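You operate a simulated robot arm through the tools that you are given. There is no shell and no other tool. Be economical: measure what you need, move in short steps, check, and stop when the job is done.

You are at the controls of a simulated robot arm. One attempt, no reset.

## Task
Turn the small still's heat off and swap in the empty beaker.
Fine: heat off first; swing the spout aside and back; the filled beaker goes on the small green tray.

The check looks at the end state, three seconds after you hand in, the way a careful person would. Anything else that was tipped, shoved, dropped, spilled or broken makes it a failure.

## Robot
A 6-joint arm with a two-finger parallel gripper, fixed in place. Base frame: the origin is at the foot of the arm, x ahead of it, y to its left, z up; the work surface is at about z = 80. Lengths are in cm, angles in degrees, forces in N, time in s.
With the tool pointing down near the work surface it reaches from about 24 to 64 cm from the base axis. Its first joint turns from -66.0 to 66.0 degrees. Payload 2.7 kg.
Tool frame: the origin (TCP) lies between the finger pads and is the grasp point; the fingertips stand 2.3 cm ahead of it; z points along the fingers, y is the line along which they close. Largest opening 9.4 cm; finger width 3.8, thickness 1; the body of the gripper, 5.4 by 9.6 cm, starts 3.9 cm behind the TCP.
Orientation is that of the tool frame in the base frame, as a unit quaternion [x, y, z, w]. With the fingers straight down and closing along the base's y, the tool's x points along the base's -x, its y along +y and its z along -z.

## Interface
- The arm moves only by the tool drive_tool. Its argument "commands" is a list of rows, each an object of numbers (a shift or turn left out is 0, a gripper value left out holds the last): "rx", "ry", "rz": the turn, a rotation vector about the tool's x, y, z in degrees; "tx", "ty", "tz": the shift along the tool's x, y, z in mm; "gripper": the closure, from 0 (fully open) to 1 (shut). In form: [{"rx": .., "ry": .., "rz": .., "tx": .., "ty": .., "tz": .., "gripper": ..}, ...]. A call has 1 to 10 rows; each row shifts and turns the commanded pose from where the row before left it, along the tool's axes as they then stand. A row lasts 0.2 s, in which the tool goes at most 5 cm and 8.6 degrees; a call with a longer step from one row to the next is refused whole, and so is a gripper value outside its range. A pose out of reach is approached as far as the arm can. The call stops where the force on the tool passes 40 N (or 10 N more than at its start, if that is more) or the arm is blocked; 0.2 s more then pass. The fingers move at their own pace (about 4.5 cm/s each) and stop on an object; they squeeze with about 31 N. The grip force told is the motor's: it shows also when the fingers shut on nothing. Time passes only in rows, and 0.2 s behind the last, so rows that do not move let the fingers close. It gives the time, the measured TCP pose, the force on the tool (base axes), the opening and the grip force at its end, in the units of the frame above (readings bear some noise).
- Cameras (640 x 400 px; columns grow to the right, rows downward): "scene" is fixed at [7.17, -43.24, 139.61]; the picture's right is [0.79, -0.61, 0.00], its down [-0.40, -0.52, -0.75] and it looks along [0.46, 0.60, -0.66] (base axes); focal length 328 px, centre (320, 200). "wrist" rides on the gripper at [-3.9, 0, -4.4] in the tool frame; the picture's right is [0.00, -1.00, 0.00], its down [0.97, 0.00, -0.24] and it looks along [0.24, 0.00, 0.97] (tool axes); focal length 218 px, centre (320, 200).
- grab_frame(camera): a new picture of that camera. It takes no simulated time.
- point_at(camera, pixels): for up to 12 pixels [column, row] of the newest picture of that camera ("zoom" is the newest enlarged one), the place [x, y, z] in the base frame of the surface seen there, good to about 0.3 cm. It takes no simulated time.
- zoom(camera, box): a new picture of the part [left, top, right, bottom] of that camera's present view, enlarged. It takes no simulated time.
- job_done(): hands the job in; it is judged then, once.

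Go step by step. Measure first, check grasps and placings, and put right what went wrong. The budget is 80 turns and 46 pictures, counting those below and the enlarged ones. Unless the task says otherwise, let go and move clear before handing in, and close with one line.

The tools are called as a command line: name --argument value ..., lists and objects as JSON in quotes. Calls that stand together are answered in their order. drive_tool: Moves the arm, as the interface text tells. Its arguments: {"type":"object","properties":{"commands":{"type":"array","items":{"type":"object","properties":{"rx":{"type":"number"},"ry":{"type":"number"},"rz":{"type":"number"},"tx":{"type":"number"},"ty":{"type":"number"},"tz":{"type":"number"},"gripper":{"type":"number"}}}}},"required":["commands"]} The other tools are called the same way: grab_frame (camera) takes a picture; point_at (camera, pixels) gives the place of the surface under pixels of a picture; zoom (camera, box) takes an enlarged picture of a part of a camera's view; job_done () hands the job in.

At the start:

```text
time_s: 0.0
eef_pos: [41.98, -22.09, 115.22]
tool_rot: [-0.001, 1.0, 0.0, -0.001]
ft_force: [0.6, 0.6, -0.1]
gripper_width: 9.36
gripper_force: 0.0
```

scene: 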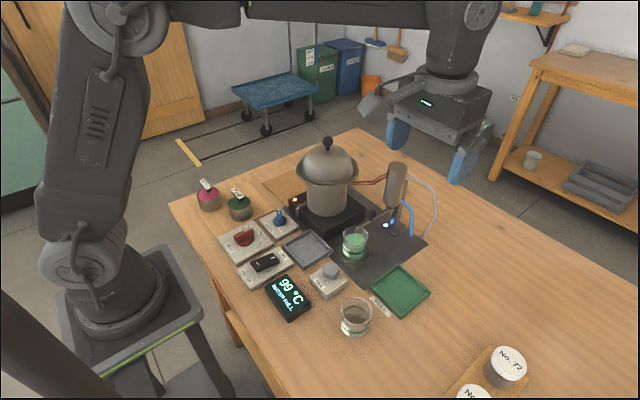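
wrist: 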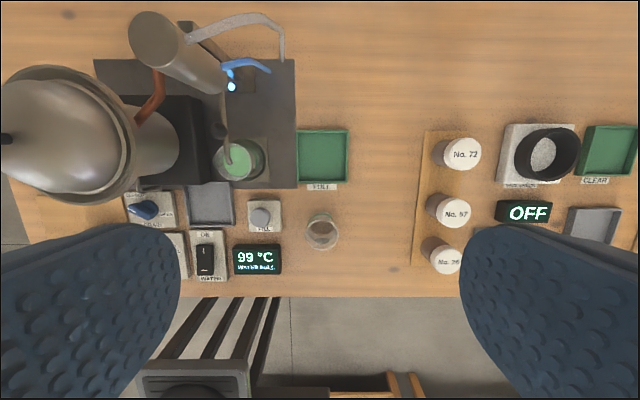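

The still is at upper centre in the scene view, with a filled beaker near (355,243) and an empty one near (355,316). Several controls stand in front of it, so I'll enlarge that area.

zoom --camera "scene" --box '[190, 170, 350, 330]'

zoom --camera "scene" --box '[300, 150, 460, 340]'

zoom --camera "wrist" --box '[90, 0, 370, 290]'

```text
2.50 times, centred on (270, 250) of scene
```

zoom: 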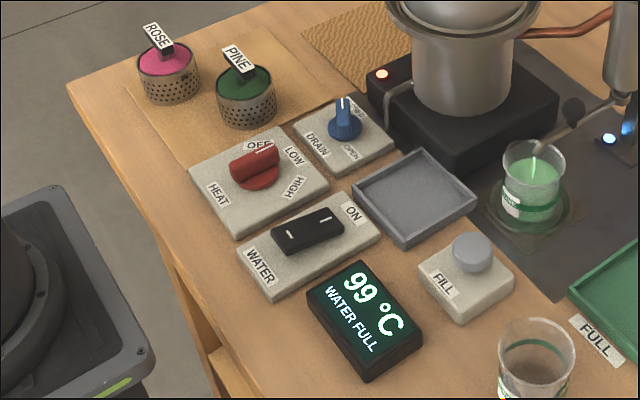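

```text
2.11 times, centred on (380, 245) of scene
```

zoom: 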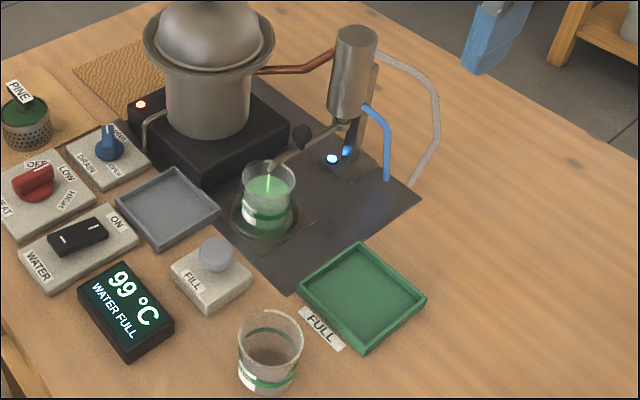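

```text
1.38 times, centred on (230, 145) of wrist
```

zoom: 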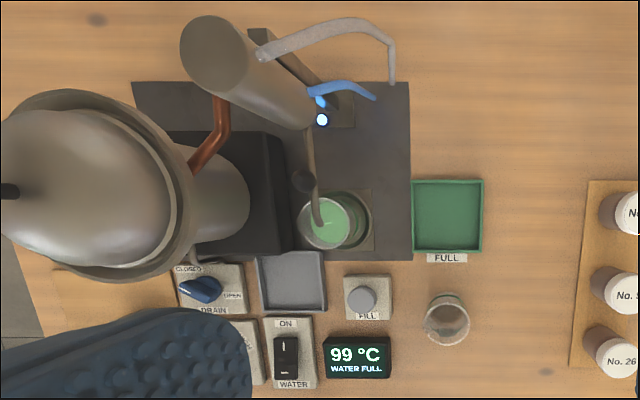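

The heat knob is red at about (243,238), the spout has a black knob at about (303,137) in the second zoom, and the green tray is marked FULL. Next I'll measure these.

point_at --camera "scene" --pixels '[[244, 237], [236, 250], [355, 316], [356, 302], [355, 235], [355, 262], [401, 291], [388, 225], [375, 218], [396, 170], [340, 305], [372, 305]]'

zoom --camera "scene" --box '[330, 180, 420, 270]'

zoom --camera "scene" --box '[215, 200, 295, 280]'

```text
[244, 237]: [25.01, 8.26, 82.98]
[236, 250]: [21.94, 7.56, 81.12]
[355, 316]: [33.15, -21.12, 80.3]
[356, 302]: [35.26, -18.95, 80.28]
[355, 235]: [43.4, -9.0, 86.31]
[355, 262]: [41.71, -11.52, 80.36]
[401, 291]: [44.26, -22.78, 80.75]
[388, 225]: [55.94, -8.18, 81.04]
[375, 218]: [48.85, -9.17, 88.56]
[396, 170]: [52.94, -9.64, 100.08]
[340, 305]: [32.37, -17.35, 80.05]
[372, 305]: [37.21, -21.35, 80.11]
```

```text
4.44 times, centred on (375, 225) of scene
```

zoom: 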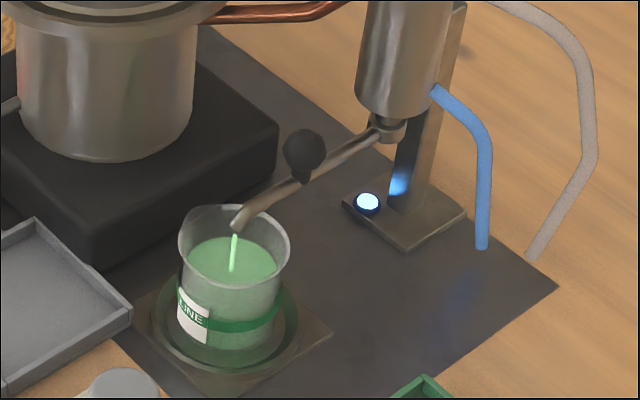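

```text
5.00 times, centred on (255, 240) of scene
```

zoom: 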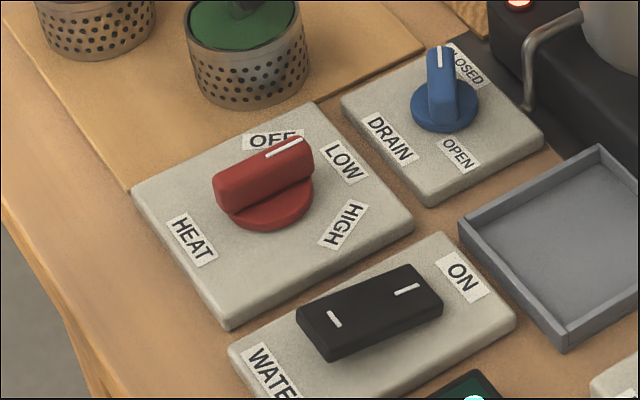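

The knob's white line sits around the LOW/OFF side, so I need its exact direction. I'll measure the labels, the bar and the beaker features.

point_at --camera "zoom" --pixels '[[268, 156], [300, 140], [222, 190], [285, 216], [228, 214], [258, 141], [345, 163], [340, 225], [190, 240], [245, 205], [312, 175], [310, 145]]'

zoom --camera "scene" --box '[340, 190, 390, 240]'

```text
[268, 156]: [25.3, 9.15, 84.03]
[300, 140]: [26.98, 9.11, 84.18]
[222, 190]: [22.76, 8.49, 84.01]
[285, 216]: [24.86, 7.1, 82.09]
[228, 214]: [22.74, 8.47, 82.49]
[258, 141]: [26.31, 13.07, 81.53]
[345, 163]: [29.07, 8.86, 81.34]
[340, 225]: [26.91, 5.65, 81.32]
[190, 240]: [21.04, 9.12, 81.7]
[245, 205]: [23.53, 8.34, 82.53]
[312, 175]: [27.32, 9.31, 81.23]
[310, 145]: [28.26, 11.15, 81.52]
```

```text
8.00 times, centred on (365, 215) of scene
```

zoom: 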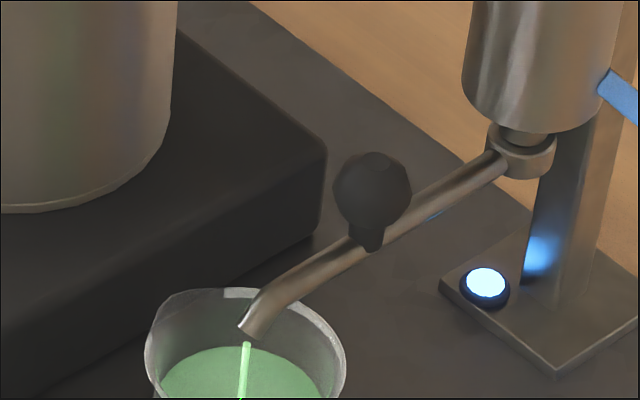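

The pointer is along +x, toward LOW, with OFF about 60° counter-clockwise from it. I'll measure the still and the spout, then move over the knob.

point_at --camera "zoom" --pixels '[[372, 190], [372, 238], [260, 318], [300, 275], [440, 205], [530, 155], [485, 280], [165, 335], [340, 350], [245, 292], [320, 180], [560, 340]]'

point_at --camera "scene" --pixels '[[327, 142], [300, 170], [357, 175], [327, 205], [328, 240], [297, 227], [396, 165], [390, 190], [410, 225], [398, 168], [238, 192], [207, 186]]'

drive_tool --commands '[{"tx": 40}, {"tx": 40}, {"tx": 40}, {"tx": 40, "ty": 20}, {"ty": 45}, {"ty": 45}, {"ty": 45}, {"ty": 45}, {"ty": 45}, {"ty": 40}]'

```text
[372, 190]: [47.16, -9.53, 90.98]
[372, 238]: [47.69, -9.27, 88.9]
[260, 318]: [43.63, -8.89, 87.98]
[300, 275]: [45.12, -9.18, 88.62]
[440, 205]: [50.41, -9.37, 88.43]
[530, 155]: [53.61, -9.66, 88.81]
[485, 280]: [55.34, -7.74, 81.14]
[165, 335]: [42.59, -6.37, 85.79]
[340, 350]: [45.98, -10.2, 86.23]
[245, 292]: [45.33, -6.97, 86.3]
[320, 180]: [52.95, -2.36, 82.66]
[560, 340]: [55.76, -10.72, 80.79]
```

```text
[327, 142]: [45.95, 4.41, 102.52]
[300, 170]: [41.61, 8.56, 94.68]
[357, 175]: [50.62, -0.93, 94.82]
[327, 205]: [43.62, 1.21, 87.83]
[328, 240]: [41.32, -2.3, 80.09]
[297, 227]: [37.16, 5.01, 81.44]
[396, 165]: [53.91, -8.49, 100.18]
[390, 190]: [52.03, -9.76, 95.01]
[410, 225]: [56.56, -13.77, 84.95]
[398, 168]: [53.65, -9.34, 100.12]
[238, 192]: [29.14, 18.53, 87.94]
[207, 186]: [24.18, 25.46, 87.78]
```

```text
time_s: 2.2
eef_pos: [25.94, 6.31, 115.27]
tool_rot: [0.0, 1.0, -0.001, 0.002]
ft_force: [-0.4, -0.1, -0.4]
gripper_width: 9.41
gripper_force: 0.1
```

The arm is now above the controls. I'll look down at the knob.

grab_frame --camera "wrist"

zoom --camera "wrist" --box '[220, 120, 420, 320]'

```text
37 pictures are left
```

wrist: 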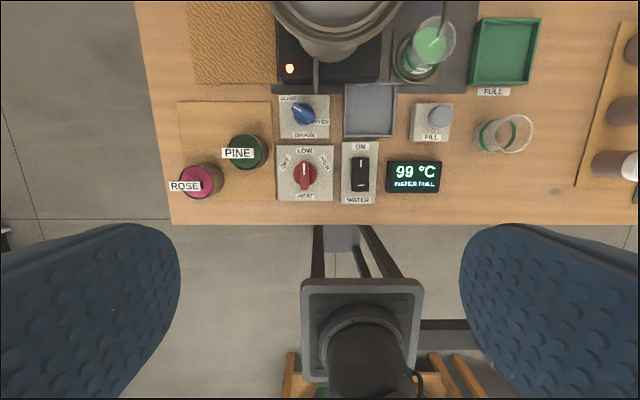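

```text
2.00 times, centred on (320, 220) of wrist
```

zoom: 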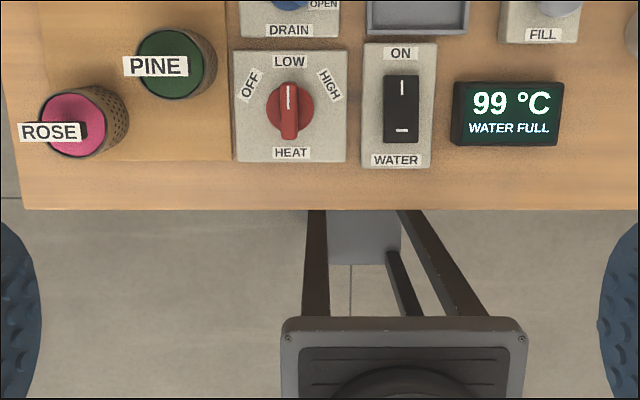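

point_at --camera "zoom" --pixels '[[289, 85], [289, 136], [289, 110], [268, 110], [312, 110], [250, 85], [290, 61], [329, 85], [281, 110], [298, 110], [402, 80], [402, 135]]'

```text
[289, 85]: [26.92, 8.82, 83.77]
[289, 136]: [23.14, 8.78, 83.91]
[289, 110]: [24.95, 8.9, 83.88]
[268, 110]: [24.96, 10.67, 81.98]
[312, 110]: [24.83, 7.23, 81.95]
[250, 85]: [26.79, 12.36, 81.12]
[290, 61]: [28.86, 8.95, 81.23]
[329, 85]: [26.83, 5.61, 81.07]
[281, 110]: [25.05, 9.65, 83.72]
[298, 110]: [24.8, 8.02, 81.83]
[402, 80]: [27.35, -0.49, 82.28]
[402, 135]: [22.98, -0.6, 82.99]
```

The knob centre is (24.95, 8.85), its bar runs along x, and the top is at z 84. OFF is +60° from above, which is −60° about tool z. I'll narrow the fingers and descend.

drive_tool --commands '[{"tx": 10, "ty": 25, "gripper": 0.55}, {"tz": 45}, {"tz": 45}, {"tz": 45}, {"tz": 45}, {"tz": 45}, {"tz": 30}, {}]'

grab_frame --camera "wrist"

```text
time_s: 4.0
eef_pos: [24.96, 8.94, 89.79]
tool_rot: [0.001, 1.0, 0.0, 0.001]
ft_force: [0.9, -0.4, 0.6]
gripper_width: 4.21
gripper_force: 0.1
```

```text
35 pictures are left
```

wrist: 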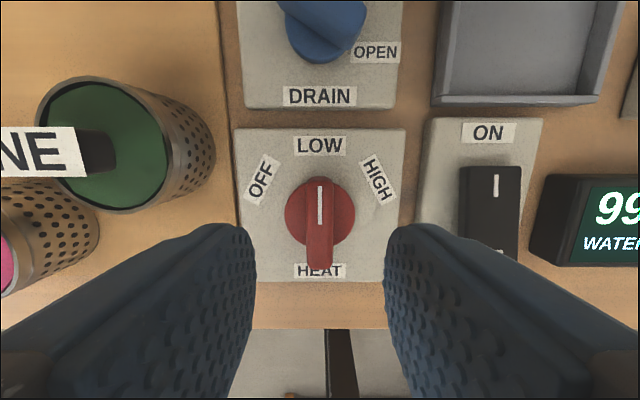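

The fingers are centred on the bar. I'll go down so the tips reach about z 82.4 and close.

drive_tool --commands '[{"tz": 25}, {"tz": 26}, {"gripper": 0.9}, {}, {}, {}]'

```text
time_s: 5.4
eef_pos: [25.15, 8.99, 84.61]
tool_rot: [-0.001, 1.0, 0.0, 0.001]
ft_force: [-2.4, 13.9, -5.5]
gripper_width: 1.54
gripper_force: 6.6
```

The bar is gripped at 1.54 cm. I'll turn it to OFF.

drive_tool --commands '[{"ty": -1, "rz": -7.5}, {"rz": -7.5}, {"rz": -7.5}, {"rz": -7.5}, {"rz": -7.5}, {"rz": -7.5}, {"rz": -7.5}, {"rz": -7.5}, {}]'

grab_frame --camera "wrist"

```text
time_s: 7.4
eef_pos: [25.0, 8.7, 84.58]
tool_rot: [-0.501, 0.865, -0.001, -0.001]
ft_force: [-10.4, 7.7, -5.5]
gripper_width: 1.53
gripper_force: 6.6
```

```text
34 pictures are left
```

wrist: 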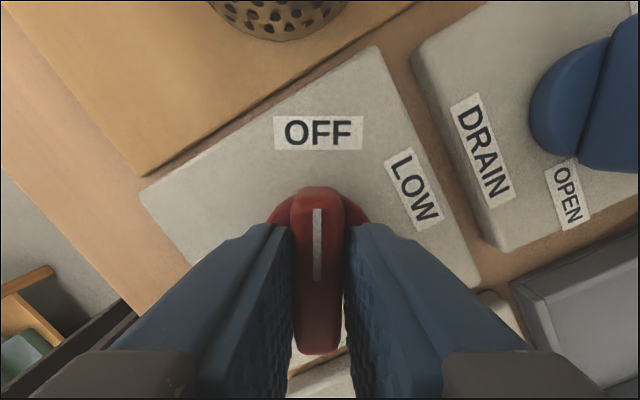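

The pointer is on OFF. I'll release, rise, and turn the tool back.

drive_tool --commands '[{"gripper": 0.6}, {}, {}, {"tz": -30}, {"tz": -45}, {"tz": -45}, {"tz": -45}, {"tz": -45}]'

drive_tool --commands '[{"rz": 7.5}, {"rz": 7.5}, {"rz": 7.5}, {"rz": 7.5}, {"rz": 7.5}, {"rz": 7.5}, {"rz": 7.5}, {"rz": 7.5}, {}]'

grab_frame --camera "scene"

zoom --camera "scene" --box '[220, 180, 420, 310]'

```text
time_s: 9.2
eef_pos: [25.03, 8.81, 105.56]
tool_rot: [-0.499, 0.867, -0.001, -0.001]
ft_force: [0.0, -0.3, 0.8]
gripper_width: 3.77
gripper_force: 0.0
```

```text
time_s: 11.2
eef_pos: [25.02, 8.77, 105.54]
tool_rot: [0.0, 1.0, -0.001, 0.0]
ft_force: [0.9, -0.5, 0.1]
gripper_width: 3.74
gripper_force: 0.1
```

```text
33 pictures are left
```

scene: 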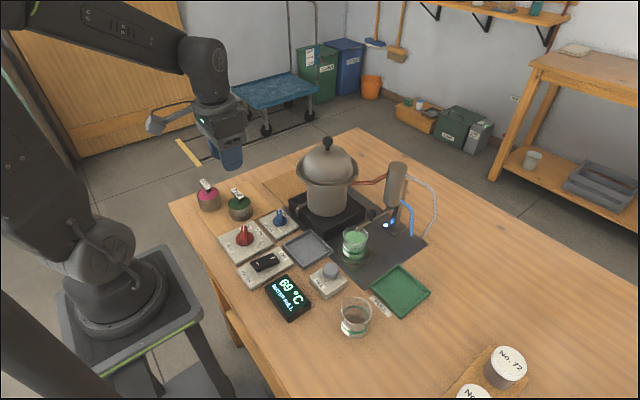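

```text
3.08 times, centred on (320, 245) of scene
```

zoom: 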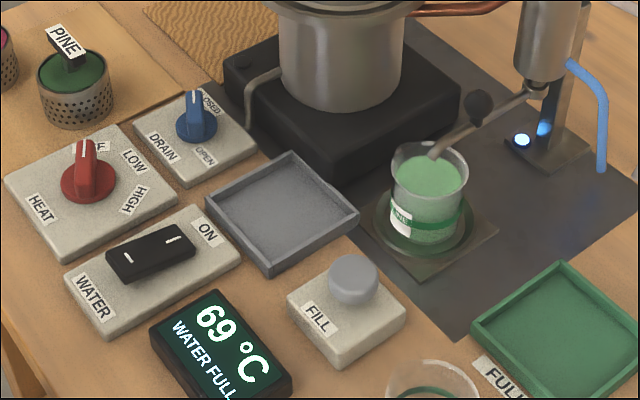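

Heat is off: the display fell from 99 to 69 and the drip has stopped. Next I'll pull back toward y = −9, tilt the tool 30° (body away from the condenser) and look at the spout ball.

drive_tool --commands '[{"ty": -45}, {"ty": -45}, {"ty": -45}, {"ty": -45}, {"tx": -35}, {"tx": -35}, {"ry": -7.5}, {"ry": -7.5}, {"ry": -7.5}, {"ry": -7.5}]'

grab_frame --camera "wrist"

point_at --camera "scene" --pixels '[[367, 182], [375, 181], [384, 176]]'

```text
time_s: 13.4
eef_pos: [31.89, -9.28, 105.74]
tool_rot: [0.0, 0.965, -0.001, 0.261]
ft_force: [0.0, 0.0, -0.4]
gripper_width: 3.78
gripper_force: 0.1
```

```text
31 pictures are left
```

wrist: 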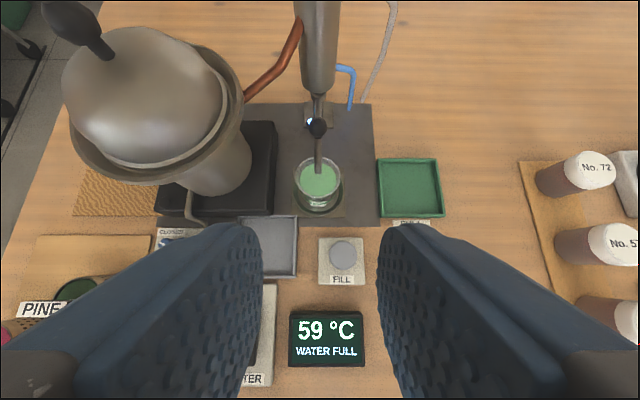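

```text
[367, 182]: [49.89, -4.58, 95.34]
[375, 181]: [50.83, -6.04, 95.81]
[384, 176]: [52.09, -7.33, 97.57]
```

The spout ball is at (317,127) and the rod runs straight toward the robot. I'll measure it from this view.

zoom --camera "wrist" --box '[280, 80, 360, 220]'

point_at --camera "wrist" --pixels '[[317, 127], [317, 120], [317, 134], [319, 145], [319, 165], [319, 90], [308, 60], [330, 60], [297, 180], [341, 180], [319, 160], [319, 207]]'

```text
2.86 times, centred on (320, 150) of wrist
```

zoom: 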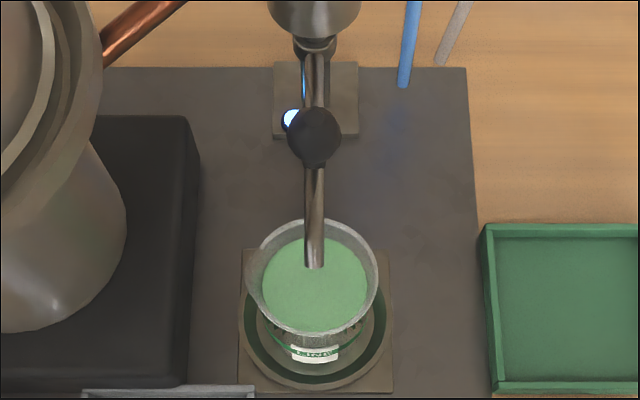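

```text
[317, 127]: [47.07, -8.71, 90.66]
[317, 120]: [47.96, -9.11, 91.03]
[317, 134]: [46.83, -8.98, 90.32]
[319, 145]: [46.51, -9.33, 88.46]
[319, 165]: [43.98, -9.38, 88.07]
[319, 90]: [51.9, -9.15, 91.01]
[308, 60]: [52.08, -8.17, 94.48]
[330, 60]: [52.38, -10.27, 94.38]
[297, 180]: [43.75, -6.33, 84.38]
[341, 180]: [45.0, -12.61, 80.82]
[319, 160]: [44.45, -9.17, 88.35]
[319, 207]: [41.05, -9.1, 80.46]
```

The ball centre is about (47.8, −9.1, 90.2) and the beaker is centred around (44, −9.1). I'll tilt to 45° and approach in line with the tool.

drive_tool --commands '[{"ry": -7.5}, {"ry": -7.5}, {"tz": 45, "ty": 1}, {"tz": 45}, {"tz": 45, "tx": -3}, {"tz": 20}, {}]'

grab_frame --camera "wrist"

```text
time_s: 15.0
eef_pos: [43.23, -9.16, 94.89]
tool_rot: [0.0, 0.924, -0.001, 0.383]
ft_force: [-0.4, 0.1, 0.4]
gripper_width: 3.75
gripper_force: 0.0
```

```text
29 pictures are left
```

wrist: 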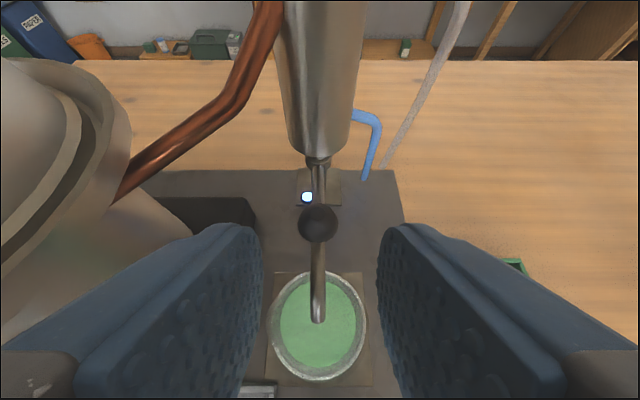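

The ball at (318,223) is centred between the fingers. I'll advance 5.8 cm and check.

drive_tool --commands '[{"tz": 30}, {"tz": 28}, {}]'

grab_frame --camera "wrist"

zoom --camera "scene" --box '[300, 120, 440, 280]'

```text
time_s: 15.8
eef_pos: [47.53, -9.17, 90.64]
tool_rot: [-0.001, 0.923, -0.001, 0.384]
ft_force: [1.9, 0.4, 0.1]
gripper_width: 3.78
gripper_force: 0.0
```

```text
28 pictures are left
```

wrist: 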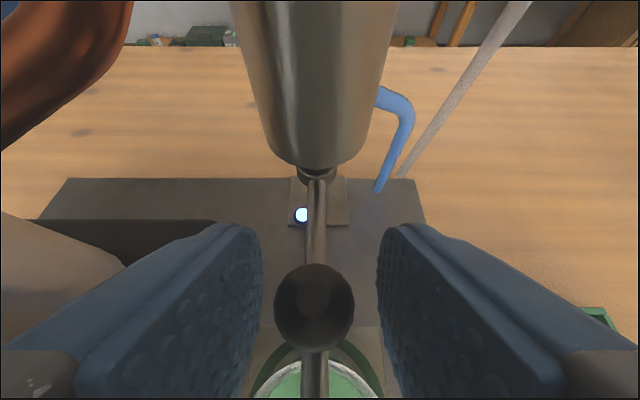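

```text
2.50 times, centred on (370, 200) of scene
```

zoom: 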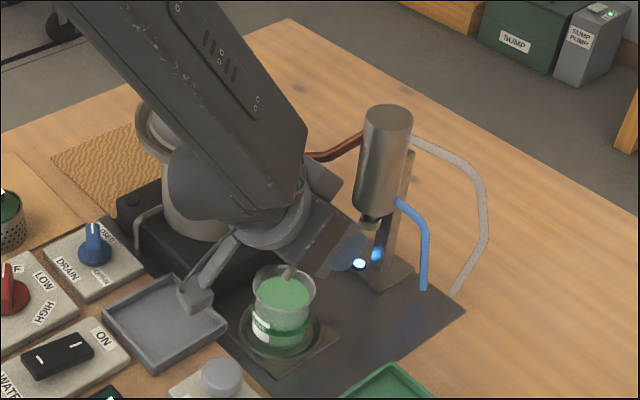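

The ball is between the pads, about 0.4 cm ahead of the TCP. I'll close on it and start swinging around the pivot near (54.1, −9.0), toward −y.

drive_tool --commands '[{"ty": 1, "gripper": 0.85}, {}, {}, {}]'

drive_tool --commands '[{"rx": -4.24, "rz": -4.24, "ty": -6.9, "tx": -0.25, "tz": 0.25}, {"rx": -4.24, "rz": -4.24, "ty": -6.9, "tx": -0.25, "tz": 0.25}, {"rx": -4.24, "rz": -4.24, "ty": -6.9, "tx": -0.25, "tz": 0.25}, {}]'

grab_frame --camera "wrist"

```text
time_s: 16.8
eef_pos: [47.41, -9.08, 90.75]
tool_rot: [0.0, 0.924, -0.001, 0.383]
ft_force: [7.3, -2.1, -8.6]
gripper_width: 2.14
gripper_force: 44.9
```

```text
time_s: 17.8
eef_pos: [47.72, -10.91, 90.74]
tool_rot: [-0.146, 0.912, 0.061, 0.377]
ft_force: [19.6, 7.2, -16.2]
gripper_width: 2.12
gripper_force: 45.1
```

```text
26 pictures are left
```

wrist: 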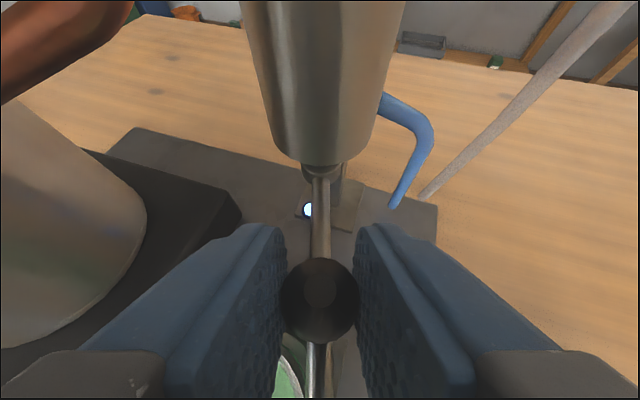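

The spout is turning, and the reaction pulls along tool z, so my arc is slightly wide. I'll shift inward and continue with a tighter radius.

drive_tool --commands '[{"tz": 2}, {"rx": -4.24, "rz": -4.24, "ty": -6.6, "tx": -0.25, "tz": 0.8}, {"rx": -4.24, "rz": -4.24, "ty": -6.6, "tx": -0.25, "tz": 0.8}, {}]'

```text
time_s: 18.8
eef_pos: [48.31, -12.44, 90.73]
tool_rot: [-0.24, 0.892, 0.097, 0.371]
ft_force: [-22.0, -13.1, 22.6]
gripper_width: 2.15
gripper_force: 45.5
```

Now it overcorrected, so a rigid grip is too stiff. I'll loosen to a cage around the ball (about 2.6 cm) and push it along.

drive_tool --commands '[{"tz": -2, "gripper": 0.72}, {}, {}]'

drive_tool --commands '[{"rx": -4.24, "rz": -4.24, "ty": -6.6, "tx": -0.25, "tz": 0.25}, {"rx": -4.24, "rz": -4.24, "ty": -6.6, "tx": -0.25, "tz": 0.25}, {"rx": -4.24, "rz": -4.24, "ty": -6.6, "tx": -0.25, "tz": 0.25}, {"rx": -4.24, "rz": -4.24, "ty": -6.6, "tx": -0.25, "tz": 0.25}, {}]'

grab_frame --camera "wrist"

```text
time_s: 19.6
eef_pos: [48.26, -12.21, 90.63]
tool_rot: [-0.24, 0.892, 0.098, 0.371]
ft_force: [-0.7, -0.1, 0.5]
gripper_width: 2.66
gripper_force: 0.1
```

```text
time_s: 20.8
eef_pos: [49.92, -14.22, 90.72]
tool_rot: [-0.421, 0.822, 0.174, 0.341]
ft_force: [0.5, 0.6, 1.0]
gripper_width: 2.61
gripper_force: 0.1
```

```text
25 pictures are left
```

wrist: 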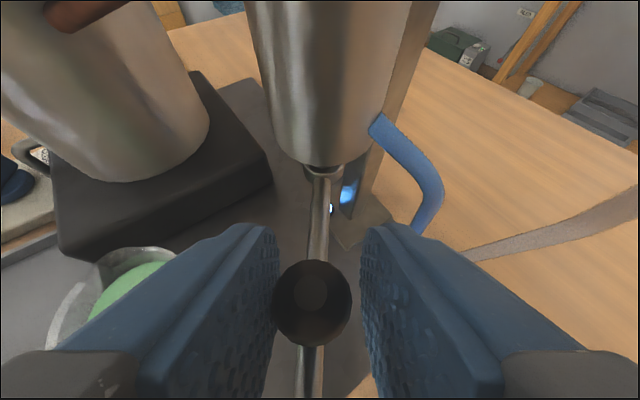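

The cage works: the spout follows with almost no force, now about 54° aside. Two more steps.

drive_tool --commands '[{"rx": -4.24, "rz": -4.24, "ty": -6.6, "tx": -0.25, "tz": 0.25}, {"rx": -4.24, "rz": -4.24, "ty": -6.6, "tx": -0.25, "tz": 0.25}, {}]'

zoom --camera "scene" --box '[300, 120, 440, 280]'

```text
time_s: 21.6
eef_pos: [51.15, -14.95, 90.72]
tool_rot: [-0.504, 0.774, 0.209, 0.321]
ft_force: [1.3, -1.0, 0.2]
gripper_width: 2.66
gripper_force: 0.8
```

```text
2.50 times, centred on (370, 200) of scene
```

zoom: 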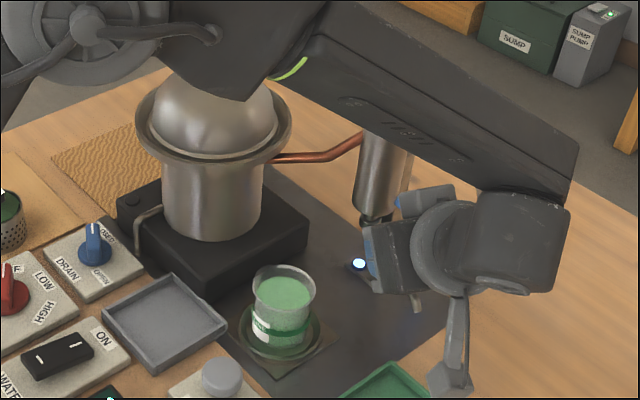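

The spout is aside and the beaker clear. I'll open slightly, back out along the tool, rise, then restore the tool to pointing down.

drive_tool --commands '[{"gripper": 0.6}, {}, {"tz": -30}, {"tz": -45}, {"tx": -30, "tz": -30}, {"tx": -30, "tz": -30}, {"tx": -20, "tz": -20}, {}]'

drive_tool --commands '[{"rx": 5.83, "rz": 5.83}, {"rx": 5.83, "rz": 5.83}, {"rx": 5.83, "rz": 5.83}, {"rx": 5.83, "rz": 5.83}, {"rx": 5.83, "rz": 5.83}, {"rx": 5.83, "rz": 5.83}, {"rx": 5.83, "rz": 5.83}, {"rx": 5.83, "rz": 5.83}, {}]'

drive_tool --commands '[{"ry": 7.5}, {"ry": 7.5}, {"ry": 7.5}, {"ry": 7.5}, {"ry": 7.5}, {"ry": 7.5}, {"gripper": 0.0}, {}]'

grab_frame --camera "scene"

grab_frame --camera "wrist"

```text
time_s: 23.4
eef_pos: [48.78, -19.63, 107.16]
tool_rot: [-0.502, 0.775, 0.207, 0.321]
ft_force: [0.5, -0.4, 0.4]
gripper_width: 3.75
gripper_force: 0.2
```

```text
time_s: 25.4
eef_pos: [48.8, -19.57, 107.39]
tool_rot: [0.0, 0.923, -0.001, 0.384]
ft_force: [0.3, -0.7, -0.3]
gripper_width: 3.77
gripper_force: 0.1
```

```text
time_s: 27.2
eef_pos: [48.85, -19.68, 107.26]
tool_rot: [0.0, 1.0, -0.001, 0.0]
ft_force: [-0.5, -0.9, 0.0]
gripper_width: 9.05
gripper_force: 0.1
```

```text
23 pictures are left
```

scene: 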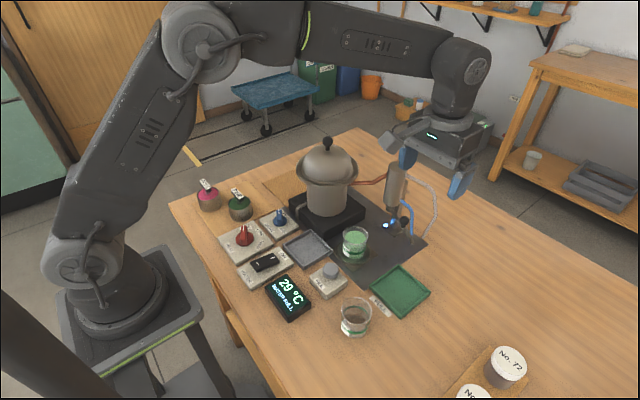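

```text
22 pictures are left
```

wrist: 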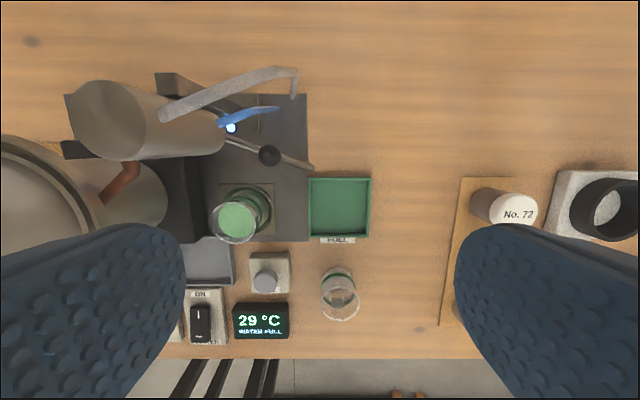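

The spout now stands well aside at (270,155) in the wrist view. Next I'll measure both beakers, the seat and the tray.

zoom --camera "scene" --box '[310, 215, 440, 345]'

zoom --camera "wrist" --box '[190, 160, 390, 340]'

point_at --camera "zoom" --pixels '[[58, 105], [170, 105], [115, 70], [115, 155], [432, 405], [500, 390], [540, 360], [425, 60], [425, 250], [600, 60], [600, 250], [245, 205]]'

```text
3.08 times, centred on (375, 280) of scene
```

zoom: 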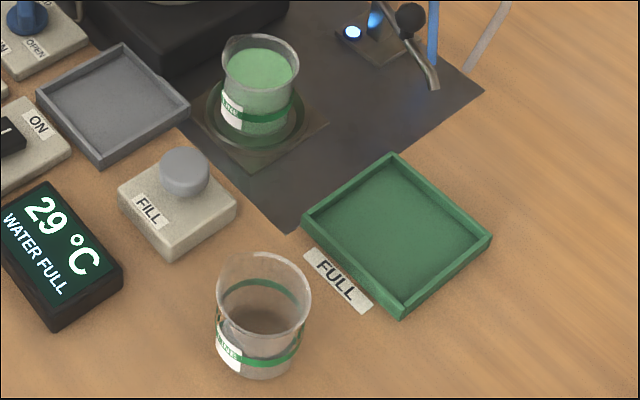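

```text
2.22 times, centred on (290, 250) of wrist
```

zoom: 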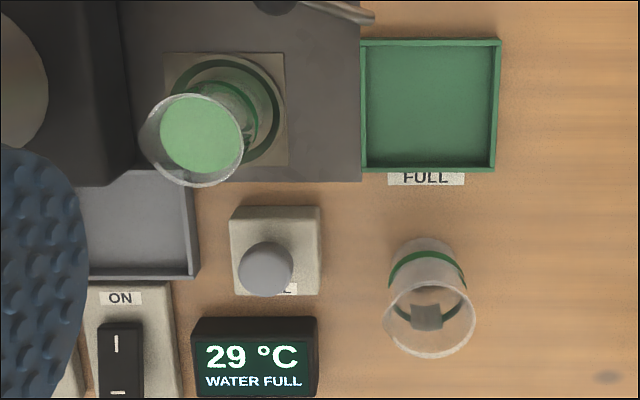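

```text
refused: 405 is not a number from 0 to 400
```

point_at --camera "zoom" --pixels '[[190, 184], [143, 145], [242, 145], [190, 140], [168, 58], [282, 58], [284, 160], [370, 45], [492, 45], [370, 165], [490, 165], [430, 105]]'

point_at --camera "wrist" --pixels '[[319, 303], [358, 303], [339, 318], [330, 290], [349, 290], [339, 303], [324, 272], [354, 272], [265, 282], [268, 155], [310, 168], [222, 200]]'

```text
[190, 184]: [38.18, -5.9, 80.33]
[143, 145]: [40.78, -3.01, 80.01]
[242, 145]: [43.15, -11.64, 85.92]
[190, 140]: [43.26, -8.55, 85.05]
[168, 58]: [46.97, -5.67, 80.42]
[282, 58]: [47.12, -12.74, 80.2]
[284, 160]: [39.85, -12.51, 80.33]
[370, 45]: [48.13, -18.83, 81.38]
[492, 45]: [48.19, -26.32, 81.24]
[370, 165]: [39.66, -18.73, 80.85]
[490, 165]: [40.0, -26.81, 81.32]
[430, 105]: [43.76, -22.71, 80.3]
```

```text
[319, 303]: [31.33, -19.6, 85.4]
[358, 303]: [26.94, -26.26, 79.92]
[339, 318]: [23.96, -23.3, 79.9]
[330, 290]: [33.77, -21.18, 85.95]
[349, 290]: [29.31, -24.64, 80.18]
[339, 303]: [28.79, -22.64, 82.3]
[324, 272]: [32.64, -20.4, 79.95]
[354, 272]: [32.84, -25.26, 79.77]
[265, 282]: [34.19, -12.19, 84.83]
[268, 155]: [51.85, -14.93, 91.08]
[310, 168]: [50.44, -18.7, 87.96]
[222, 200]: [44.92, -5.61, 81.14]
```

The seat centre is about (43.5, −9.15) and the tray centre about (43.9, −22.7). I'll move over the filled beaker with a 7.5 cm opening and look.

drive_tool --commands '[{"tx": 45, "gripper": 0.2}, {"tx": 8.5}, {"ty": 45}, {"ty": 45}, {"ty": 15.5}, {"tz": 40}, {"tz": 40}, {"tz": 30}, {}]'

grab_frame --camera "wrist"

grab_frame --camera "scene"

```text
time_s: 29.2
eef_pos: [43.63, -9.03, 96.32]
tool_rot: [0.0, 1.0, -0.001, 0.001]
ft_force: [-0.3, 0.5, 0.0]
gripper_width: 7.53
gripper_force: 0.0
```

```text
19 pictures are left
```

wrist: 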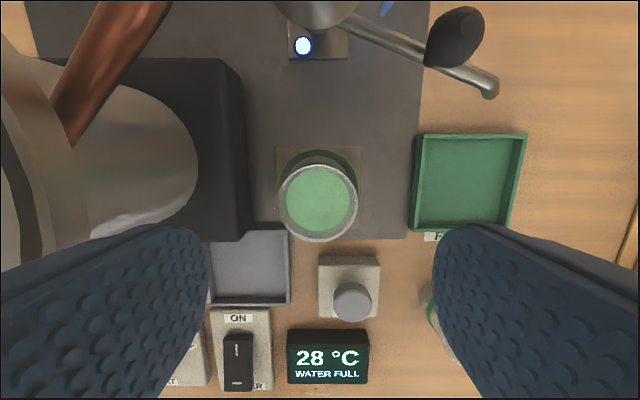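

```text
18 pictures are left
```

scene: 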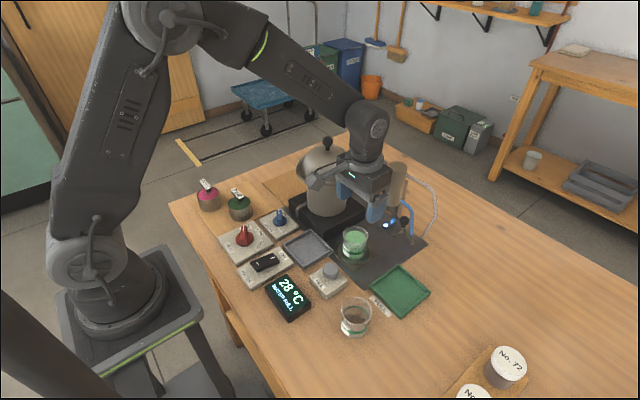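

The beaker rim spans columns 279–357, which puts the centre at about (43.75, −8.9) and the diameter at 5.4 cm. I'll trim and descend to z 84.

drive_tool --commands '[{"tx": -1, "ty": 1}, {"tz": 30}, {"tz": 30}, {"tz": 30}, {"tz": 20}, {"tz": 13}, {}]'

grab_frame --camera "wrist"

```text
time_s: 30.8
eef_pos: [43.67, -8.97, 83.97]
tool_rot: [0.001, 1.0, -0.001, 0.0]
ft_force: [-0.1, 0.4, 1.0]
gripper_width: 7.51
gripper_force: 0.0
```

```text
17 pictures are left
```

wrist: 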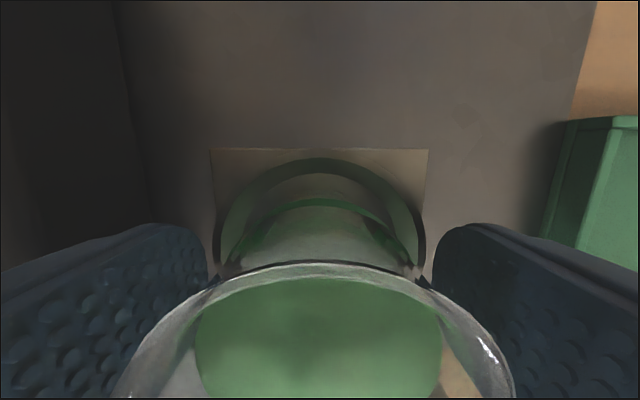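

The beaker is centred between the fingers. I'll close gently.

drive_tool --commands '[{"gripper": 0.3}, {"gripper": 0.4}, {"gripper": 0.5}, {}, {}]'

```text
time_s: 32.0
eef_pos: [43.72, -9.1, 83.99]
tool_rot: [0.0, 1.0, -0.001, 0.001]
ft_force: [0.3, 0.2, -0.2]
gripper_width: 5.29
gripper_force: 31.2
```

It's held at 5.29 cm with 31 N. I'll lift slowly.

drive_tool --commands '[{"tz": -3}, {"tz": -6}, {"tz": -9}, {"tz": -10}, {"tz": -10}, {"tz": -8}, {"tz": -4}, {}, {}]'

grab_frame --camera "scene"

```text
time_s: 34.0
eef_pos: [43.68, -9.16, 88.89]
tool_rot: [0.001, 1.0, 0.0, 0.0]
ft_force: [1.3, 0.5, -1.0]
gripper_width: 5.38
gripper_force: 31.2
```

```text
16 pictures are left
```

scene: 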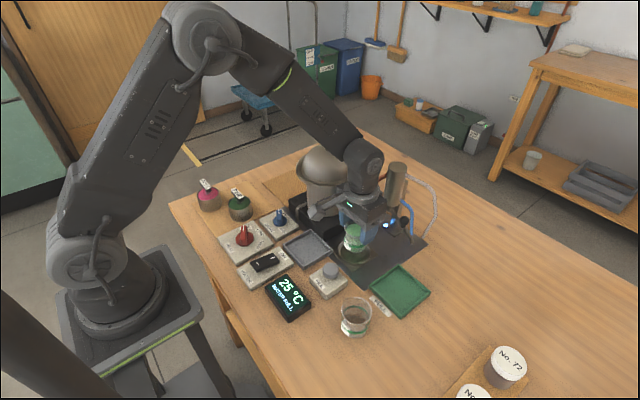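

Lifted level. I'll carry it to the tray, swinging slightly toward the base to stay clear of the spout.

drive_tool --commands '[{"tx": 4}, {"tx": 8, "ty": -3}, {"tx": 8, "ty": -8}, {"tx": 4, "ty": -13}, {"ty": -16}, {"ty": -16}, {"ty": -16}, {"ty": -16}, {"ty": -16}, {"ty": -12}]'

drive_tool --commands '[{"tx": -3, "ty": -9}, {"tx": -8, "ty": -6}, {"tx": -8, "ty": -4}, {"tx": -5}, {"tx": -2}, {}, {}]'

grab_frame --camera "scene"

grab_frame --camera "wrist"

```text
time_s: 36.2
eef_pos: [41.39, -20.69, 88.98]
tool_rot: [-0.001, 1.0, 0.0, 0.0]
ft_force: [-0.1, 0.2, -1.5]
gripper_width: 5.34
gripper_force: 30.9
```

```text
time_s: 37.8
eef_pos: [43.94, -22.55, 88.9]
tool_rot: [0.001, 1.0, -0.001, 0.001]
ft_force: [-0.5, 0.0, -1.5]
gripper_width: 5.35
gripper_force: 30.6
```

```text
15 pictures are left
```

scene: 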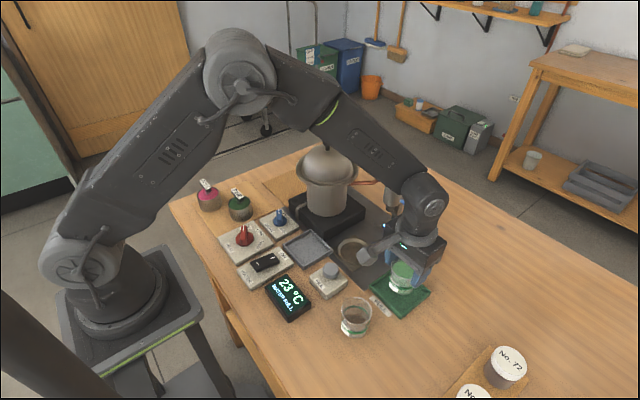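

```text
14 pictures are left
```

wrist: 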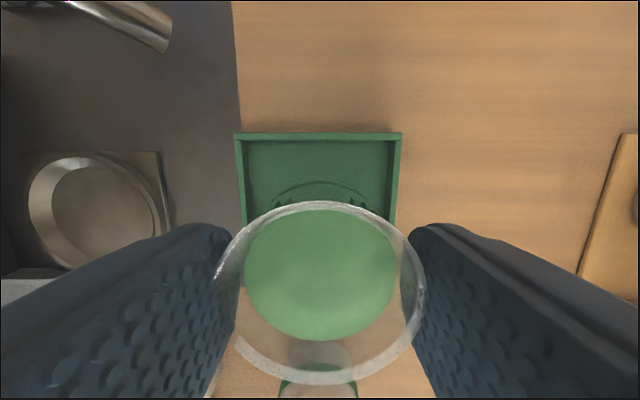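

The beaker is centred over the tray (walls at columns 235–402). I'll lower it slowly.

drive_tool --commands '[{"tz": 4}, {"tz": 8}, {"tz": 10}, {"tz": 10}, {"tz": 7}, {"tz": 3}, {}]'

drive_tool --commands '[{"tz": 1.5}, {"tz": 1.5}, {"tz": 1.5}, {}]'

```text
time_s: 39.4
eef_pos: [44.04, -22.65, 85.09]
tool_rot: [-0.001, 1.0, -0.002, 0.004]
ft_force: [5.7, -4.6, 26.1]
gripper_width: 5.28
gripper_force: 31.2
```

```text
time_s: 40.0
eef_pos: [43.98, -22.59, 85.12]
tool_rot: [-0.001, 1.0, -0.003, 0.005]
ft_force: [0.1, 0.7, 3.7]
gripper_width: 5.33
gripper_force: 30.9
stopped in row 3: the force on the tool passed its limit (the readings are from after the stop); the commanded pose is now the measured one
```

Contact came at z 85.1, higher than I expected (84.2), so I'll check what is touching.

zoom --camera "scene" --box '[350, 230, 460, 340]'

grab_frame --camera "wrist"

point_at --camera "scene" --pixels '[[353, 246], [352, 252], [371, 250], [400, 300], [415, 296], [401, 275]]'

```text
3.64 times, centred on (405, 285) of scene
```

zoom: 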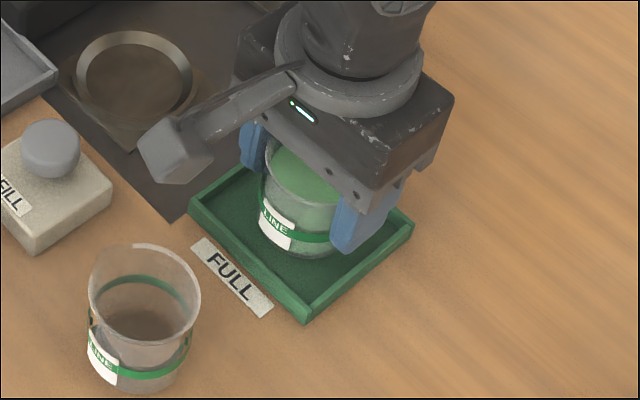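

```text
12 pictures are left
```

wrist: 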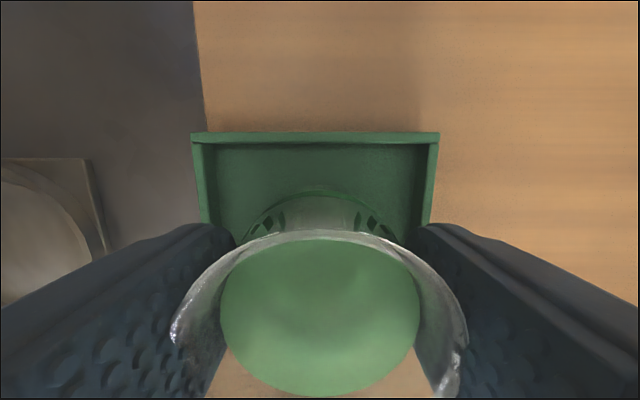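

```text
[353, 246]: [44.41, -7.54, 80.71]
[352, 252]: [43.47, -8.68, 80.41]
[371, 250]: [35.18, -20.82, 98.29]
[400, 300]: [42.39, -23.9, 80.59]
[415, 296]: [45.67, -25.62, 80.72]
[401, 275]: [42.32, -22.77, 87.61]
```

The beaker stands on the tray floor; it had slipped down a little in the pads, and it's supported now. I'll open and rise straight up.

drive_tool --commands '[{"gripper": 0.4}, {"gripper": 0.3}, {"gripper": 0.2}, {}, {"tz": -10}, {"tz": -30}, {"tz": -40}, {"tz": -40}, {}]'

zoom --camera "scene" --box '[310, 200, 450, 345]'

```text
time_s: 42.0
eef_pos: [43.91, -22.69, 96.92]
tool_rot: [-0.001, 1.0, -0.001, 0.003]
ft_force: [-0.1, 0.1, -0.4]
gripper_width: 7.51
gripper_force: 0.2
```

```text
2.76 times, centred on (380, 272) of scene
```

zoom: 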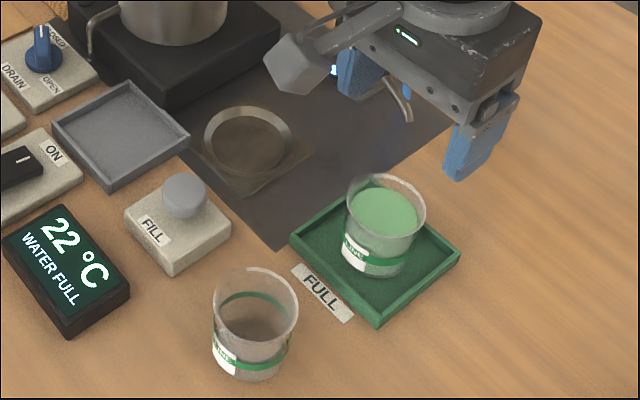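

The filled beaker stands upright in the green tray and the seat ring is empty. I'll measure the ring and move above the empty beaker.

point_at --camera "zoom" --pixels '[[209, 143], [288, 143], [248, 109], [248, 173], [248, 145], [255, 355], [256, 330], [193, 148], [310, 150], [240, 192]]'

drive_tool --commands '[{"tx": 35}, {"tx": 35}, {"tx": 34}, {}]'

grab_frame --camera "wrist"

```text
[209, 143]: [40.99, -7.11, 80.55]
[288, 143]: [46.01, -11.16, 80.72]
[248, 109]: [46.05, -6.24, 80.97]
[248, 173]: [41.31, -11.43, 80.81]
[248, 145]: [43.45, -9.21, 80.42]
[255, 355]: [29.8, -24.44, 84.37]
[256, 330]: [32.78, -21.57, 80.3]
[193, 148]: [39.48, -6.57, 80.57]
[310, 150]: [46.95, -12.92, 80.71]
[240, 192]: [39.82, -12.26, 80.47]
```

```text
time_s: 43.0
eef_pos: [33.45, -22.69, 96.71]
tool_rot: [-0.001, 1.0, -0.002, 0.004]
ft_force: [-0.4, 0.9, 0.0]
gripper_width: 7.51
gripper_force: 0.1
```

```text
10 pictures are left
```

wrist: 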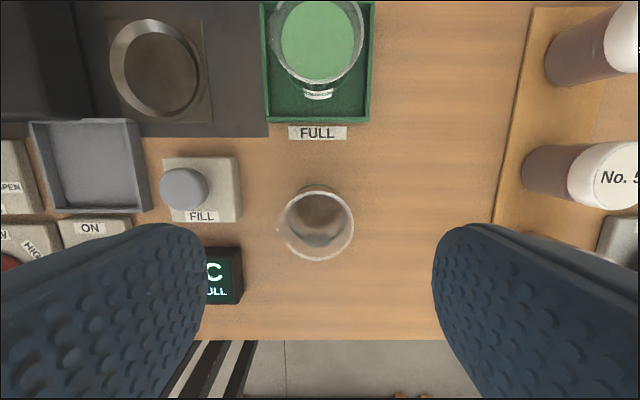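

The ring centre is about (43.6, −9.05). The empty beaker's rim is centred at pixel (318,224), which is about (31.85, −22.5). I'll align and descend.

drive_tool --commands '[{"tx": 16, "ty": 1.5}, {"tz": 30}, {"tz": 30}, {"tz": 30}, {"tz": 25}, {"tz": 14}, {}]'

grab_frame --camera "wrist"

```text
time_s: 44.6
eef_pos: [32.09, -22.41, 83.92]
tool_rot: [-0.002, 1.0, -0.001, 0.004]
ft_force: [-0.3, -0.1, 0.1]
gripper_width: 7.53
gripper_force: 0.1
```

```text
9 pictures are left
```

wrist: 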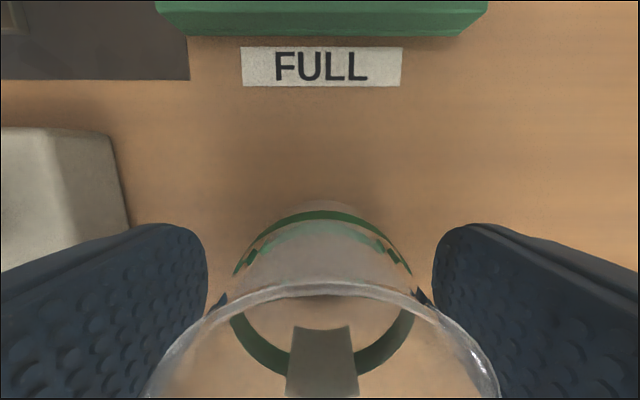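

It is centred laterally but sits about 0.3 cm closer to the base than the first one did. I'll nudge, lower 3 mm and close.

drive_tool --commands '[{"tx": 3, "tz": 3}, {"gripper": 0.3}, {"gripper": 0.4}, {"gripper": 0.5}, {}, {}]'

drive_tool --commands '[{"tz": -3}, {"tz": -8}, {"tz": -12}, {"tz": -14}, {"tz": -12}, {"tz": -6}, {}]'

grab_frame --camera "wrist"

```text
time_s: 46.0
eef_pos: [31.95, -22.39, 83.72]
tool_rot: [-0.001, 1.0, -0.002, 0.004]
ft_force: [0.1, -0.3, 0.5]
gripper_width: 5.29
gripper_force: 31.0
```

```text
time_s: 47.6
eef_pos: [31.84, -22.43, 89.33]
tool_rot: [0.0, 1.0, -0.001, 0.004]
ft_force: [-0.1, -0.4, -0.9]
gripper_width: 5.29
gripper_force: 30.7
```

```text
8 pictures are left
```

wrist: 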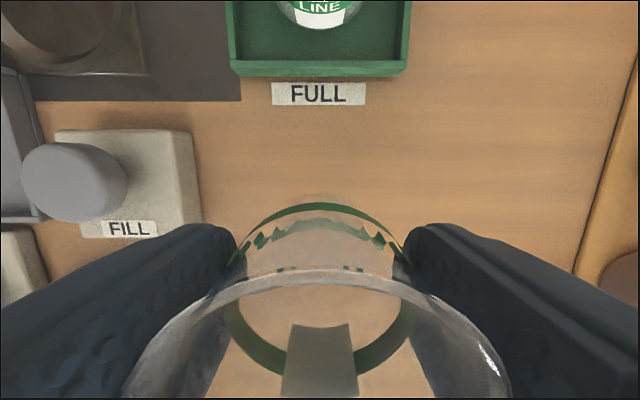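

It holds without slipping. I'll raise another 2.5 cm and carry it diagonally to the seat.

drive_tool --commands '[{"tz": -10}, {"tz": -15}, {"tx": -14, "ty": 16}, {"tx": -18, "ty": 20}, {"tx": -20, "ty": 22}, {"tx": -20, "ty": 22}, {"tx": -20, "ty": 22}, {"tx": -16, "ty": 20}, {"tx": -10.4, "ty": 12}, {}]'

grab_frame --camera "wrist"

```text
time_s: 49.8
eef_pos: [43.42, -8.98, 91.8]
tool_rot: [0.0, 1.0, -0.002, 0.004]
ft_force: [-0.4, -0.1, -0.8]
gripper_width: 5.3
gripper_force: 31.3
```

```text
7 pictures are left
```

wrist: 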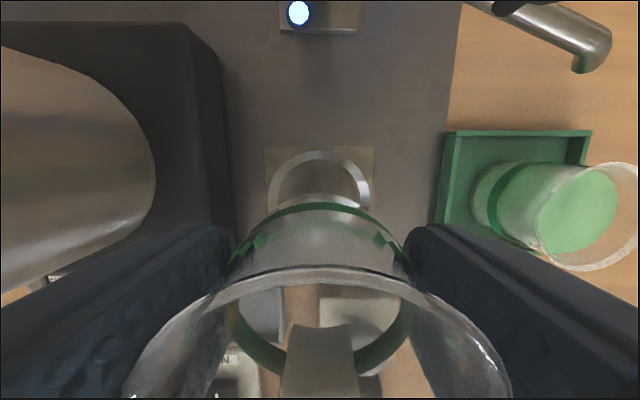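

The ring (columns 268–370) is centred under the beaker. I'll trim x by 2 mm and lower.

drive_tool --commands '[{"tx": -2, "tz": 5}, {"tz": 15}, {"tz": 20}, {"tz": 15}, {"tz": 10}, {"tz": 5}, {}]'

drive_tool --commands '[{"tz": 2}, {"tz": 2}, {"tz": 2}, {}]'

```text
time_s: 51.4
eef_pos: [43.78, -9.02, 84.7]
tool_rot: [0.0, 1.0, -0.002, 0.005]
ft_force: [-0.1, -0.1, -0.8]
gripper_width: 5.3
gripper_force: 30.9
```

```text
time_s: 52.4
eef_pos: [43.73, -9.13, 84.14]
tool_rot: [-0.001, 1.0, -0.002, 0.004]
ft_force: [0.1, -0.1, -0.7]
gripper_width: 5.27
gripper_force: 30.9
```

drive_tool --commands '[{"tz": 1.5}, {"tz": 1.5}, {}]'

```text
time_s: 53.2
eef_pos: [43.94, -9.17, 83.96]
tool_rot: [0.0, 1.0, -0.002, 0.006]
ft_force: [-5.0, 0.5, 25.3]
gripper_width: 5.31
gripper_force: 31.4
```

Contact at z 83.96, the same height the first beaker was held at, so it is seated. I'll unload, release and rise.

drive_tool --commands '[{"tz": -1}, {"gripper": 0.4}, {"gripper": 0.3}, {"gripper": 0.2}, {}, {"tz": -10}, {"tz": -30}, {"tz": -40}, {"tz": -40}, {"tz": -40}]'

grab_frame --camera "wrist"

```text
time_s: 55.4
eef_pos: [43.9, -8.98, 99.96]
tool_rot: [-0.001, 1.0, -0.002, 0.003]
ft_force: [0.2, 0.2, 0.4]
gripper_width: 7.53
gripper_force: 0.1
```

```text
6 pictures are left
```

wrist: 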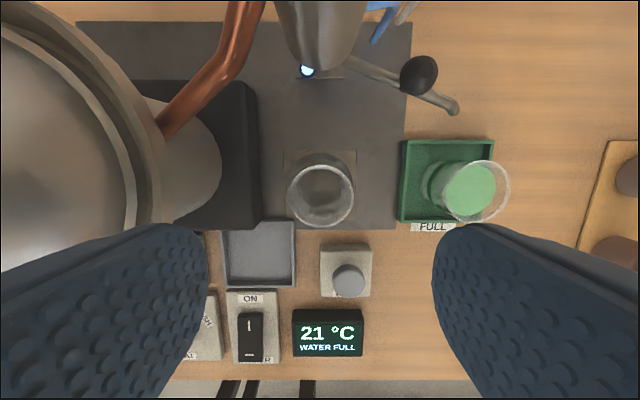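

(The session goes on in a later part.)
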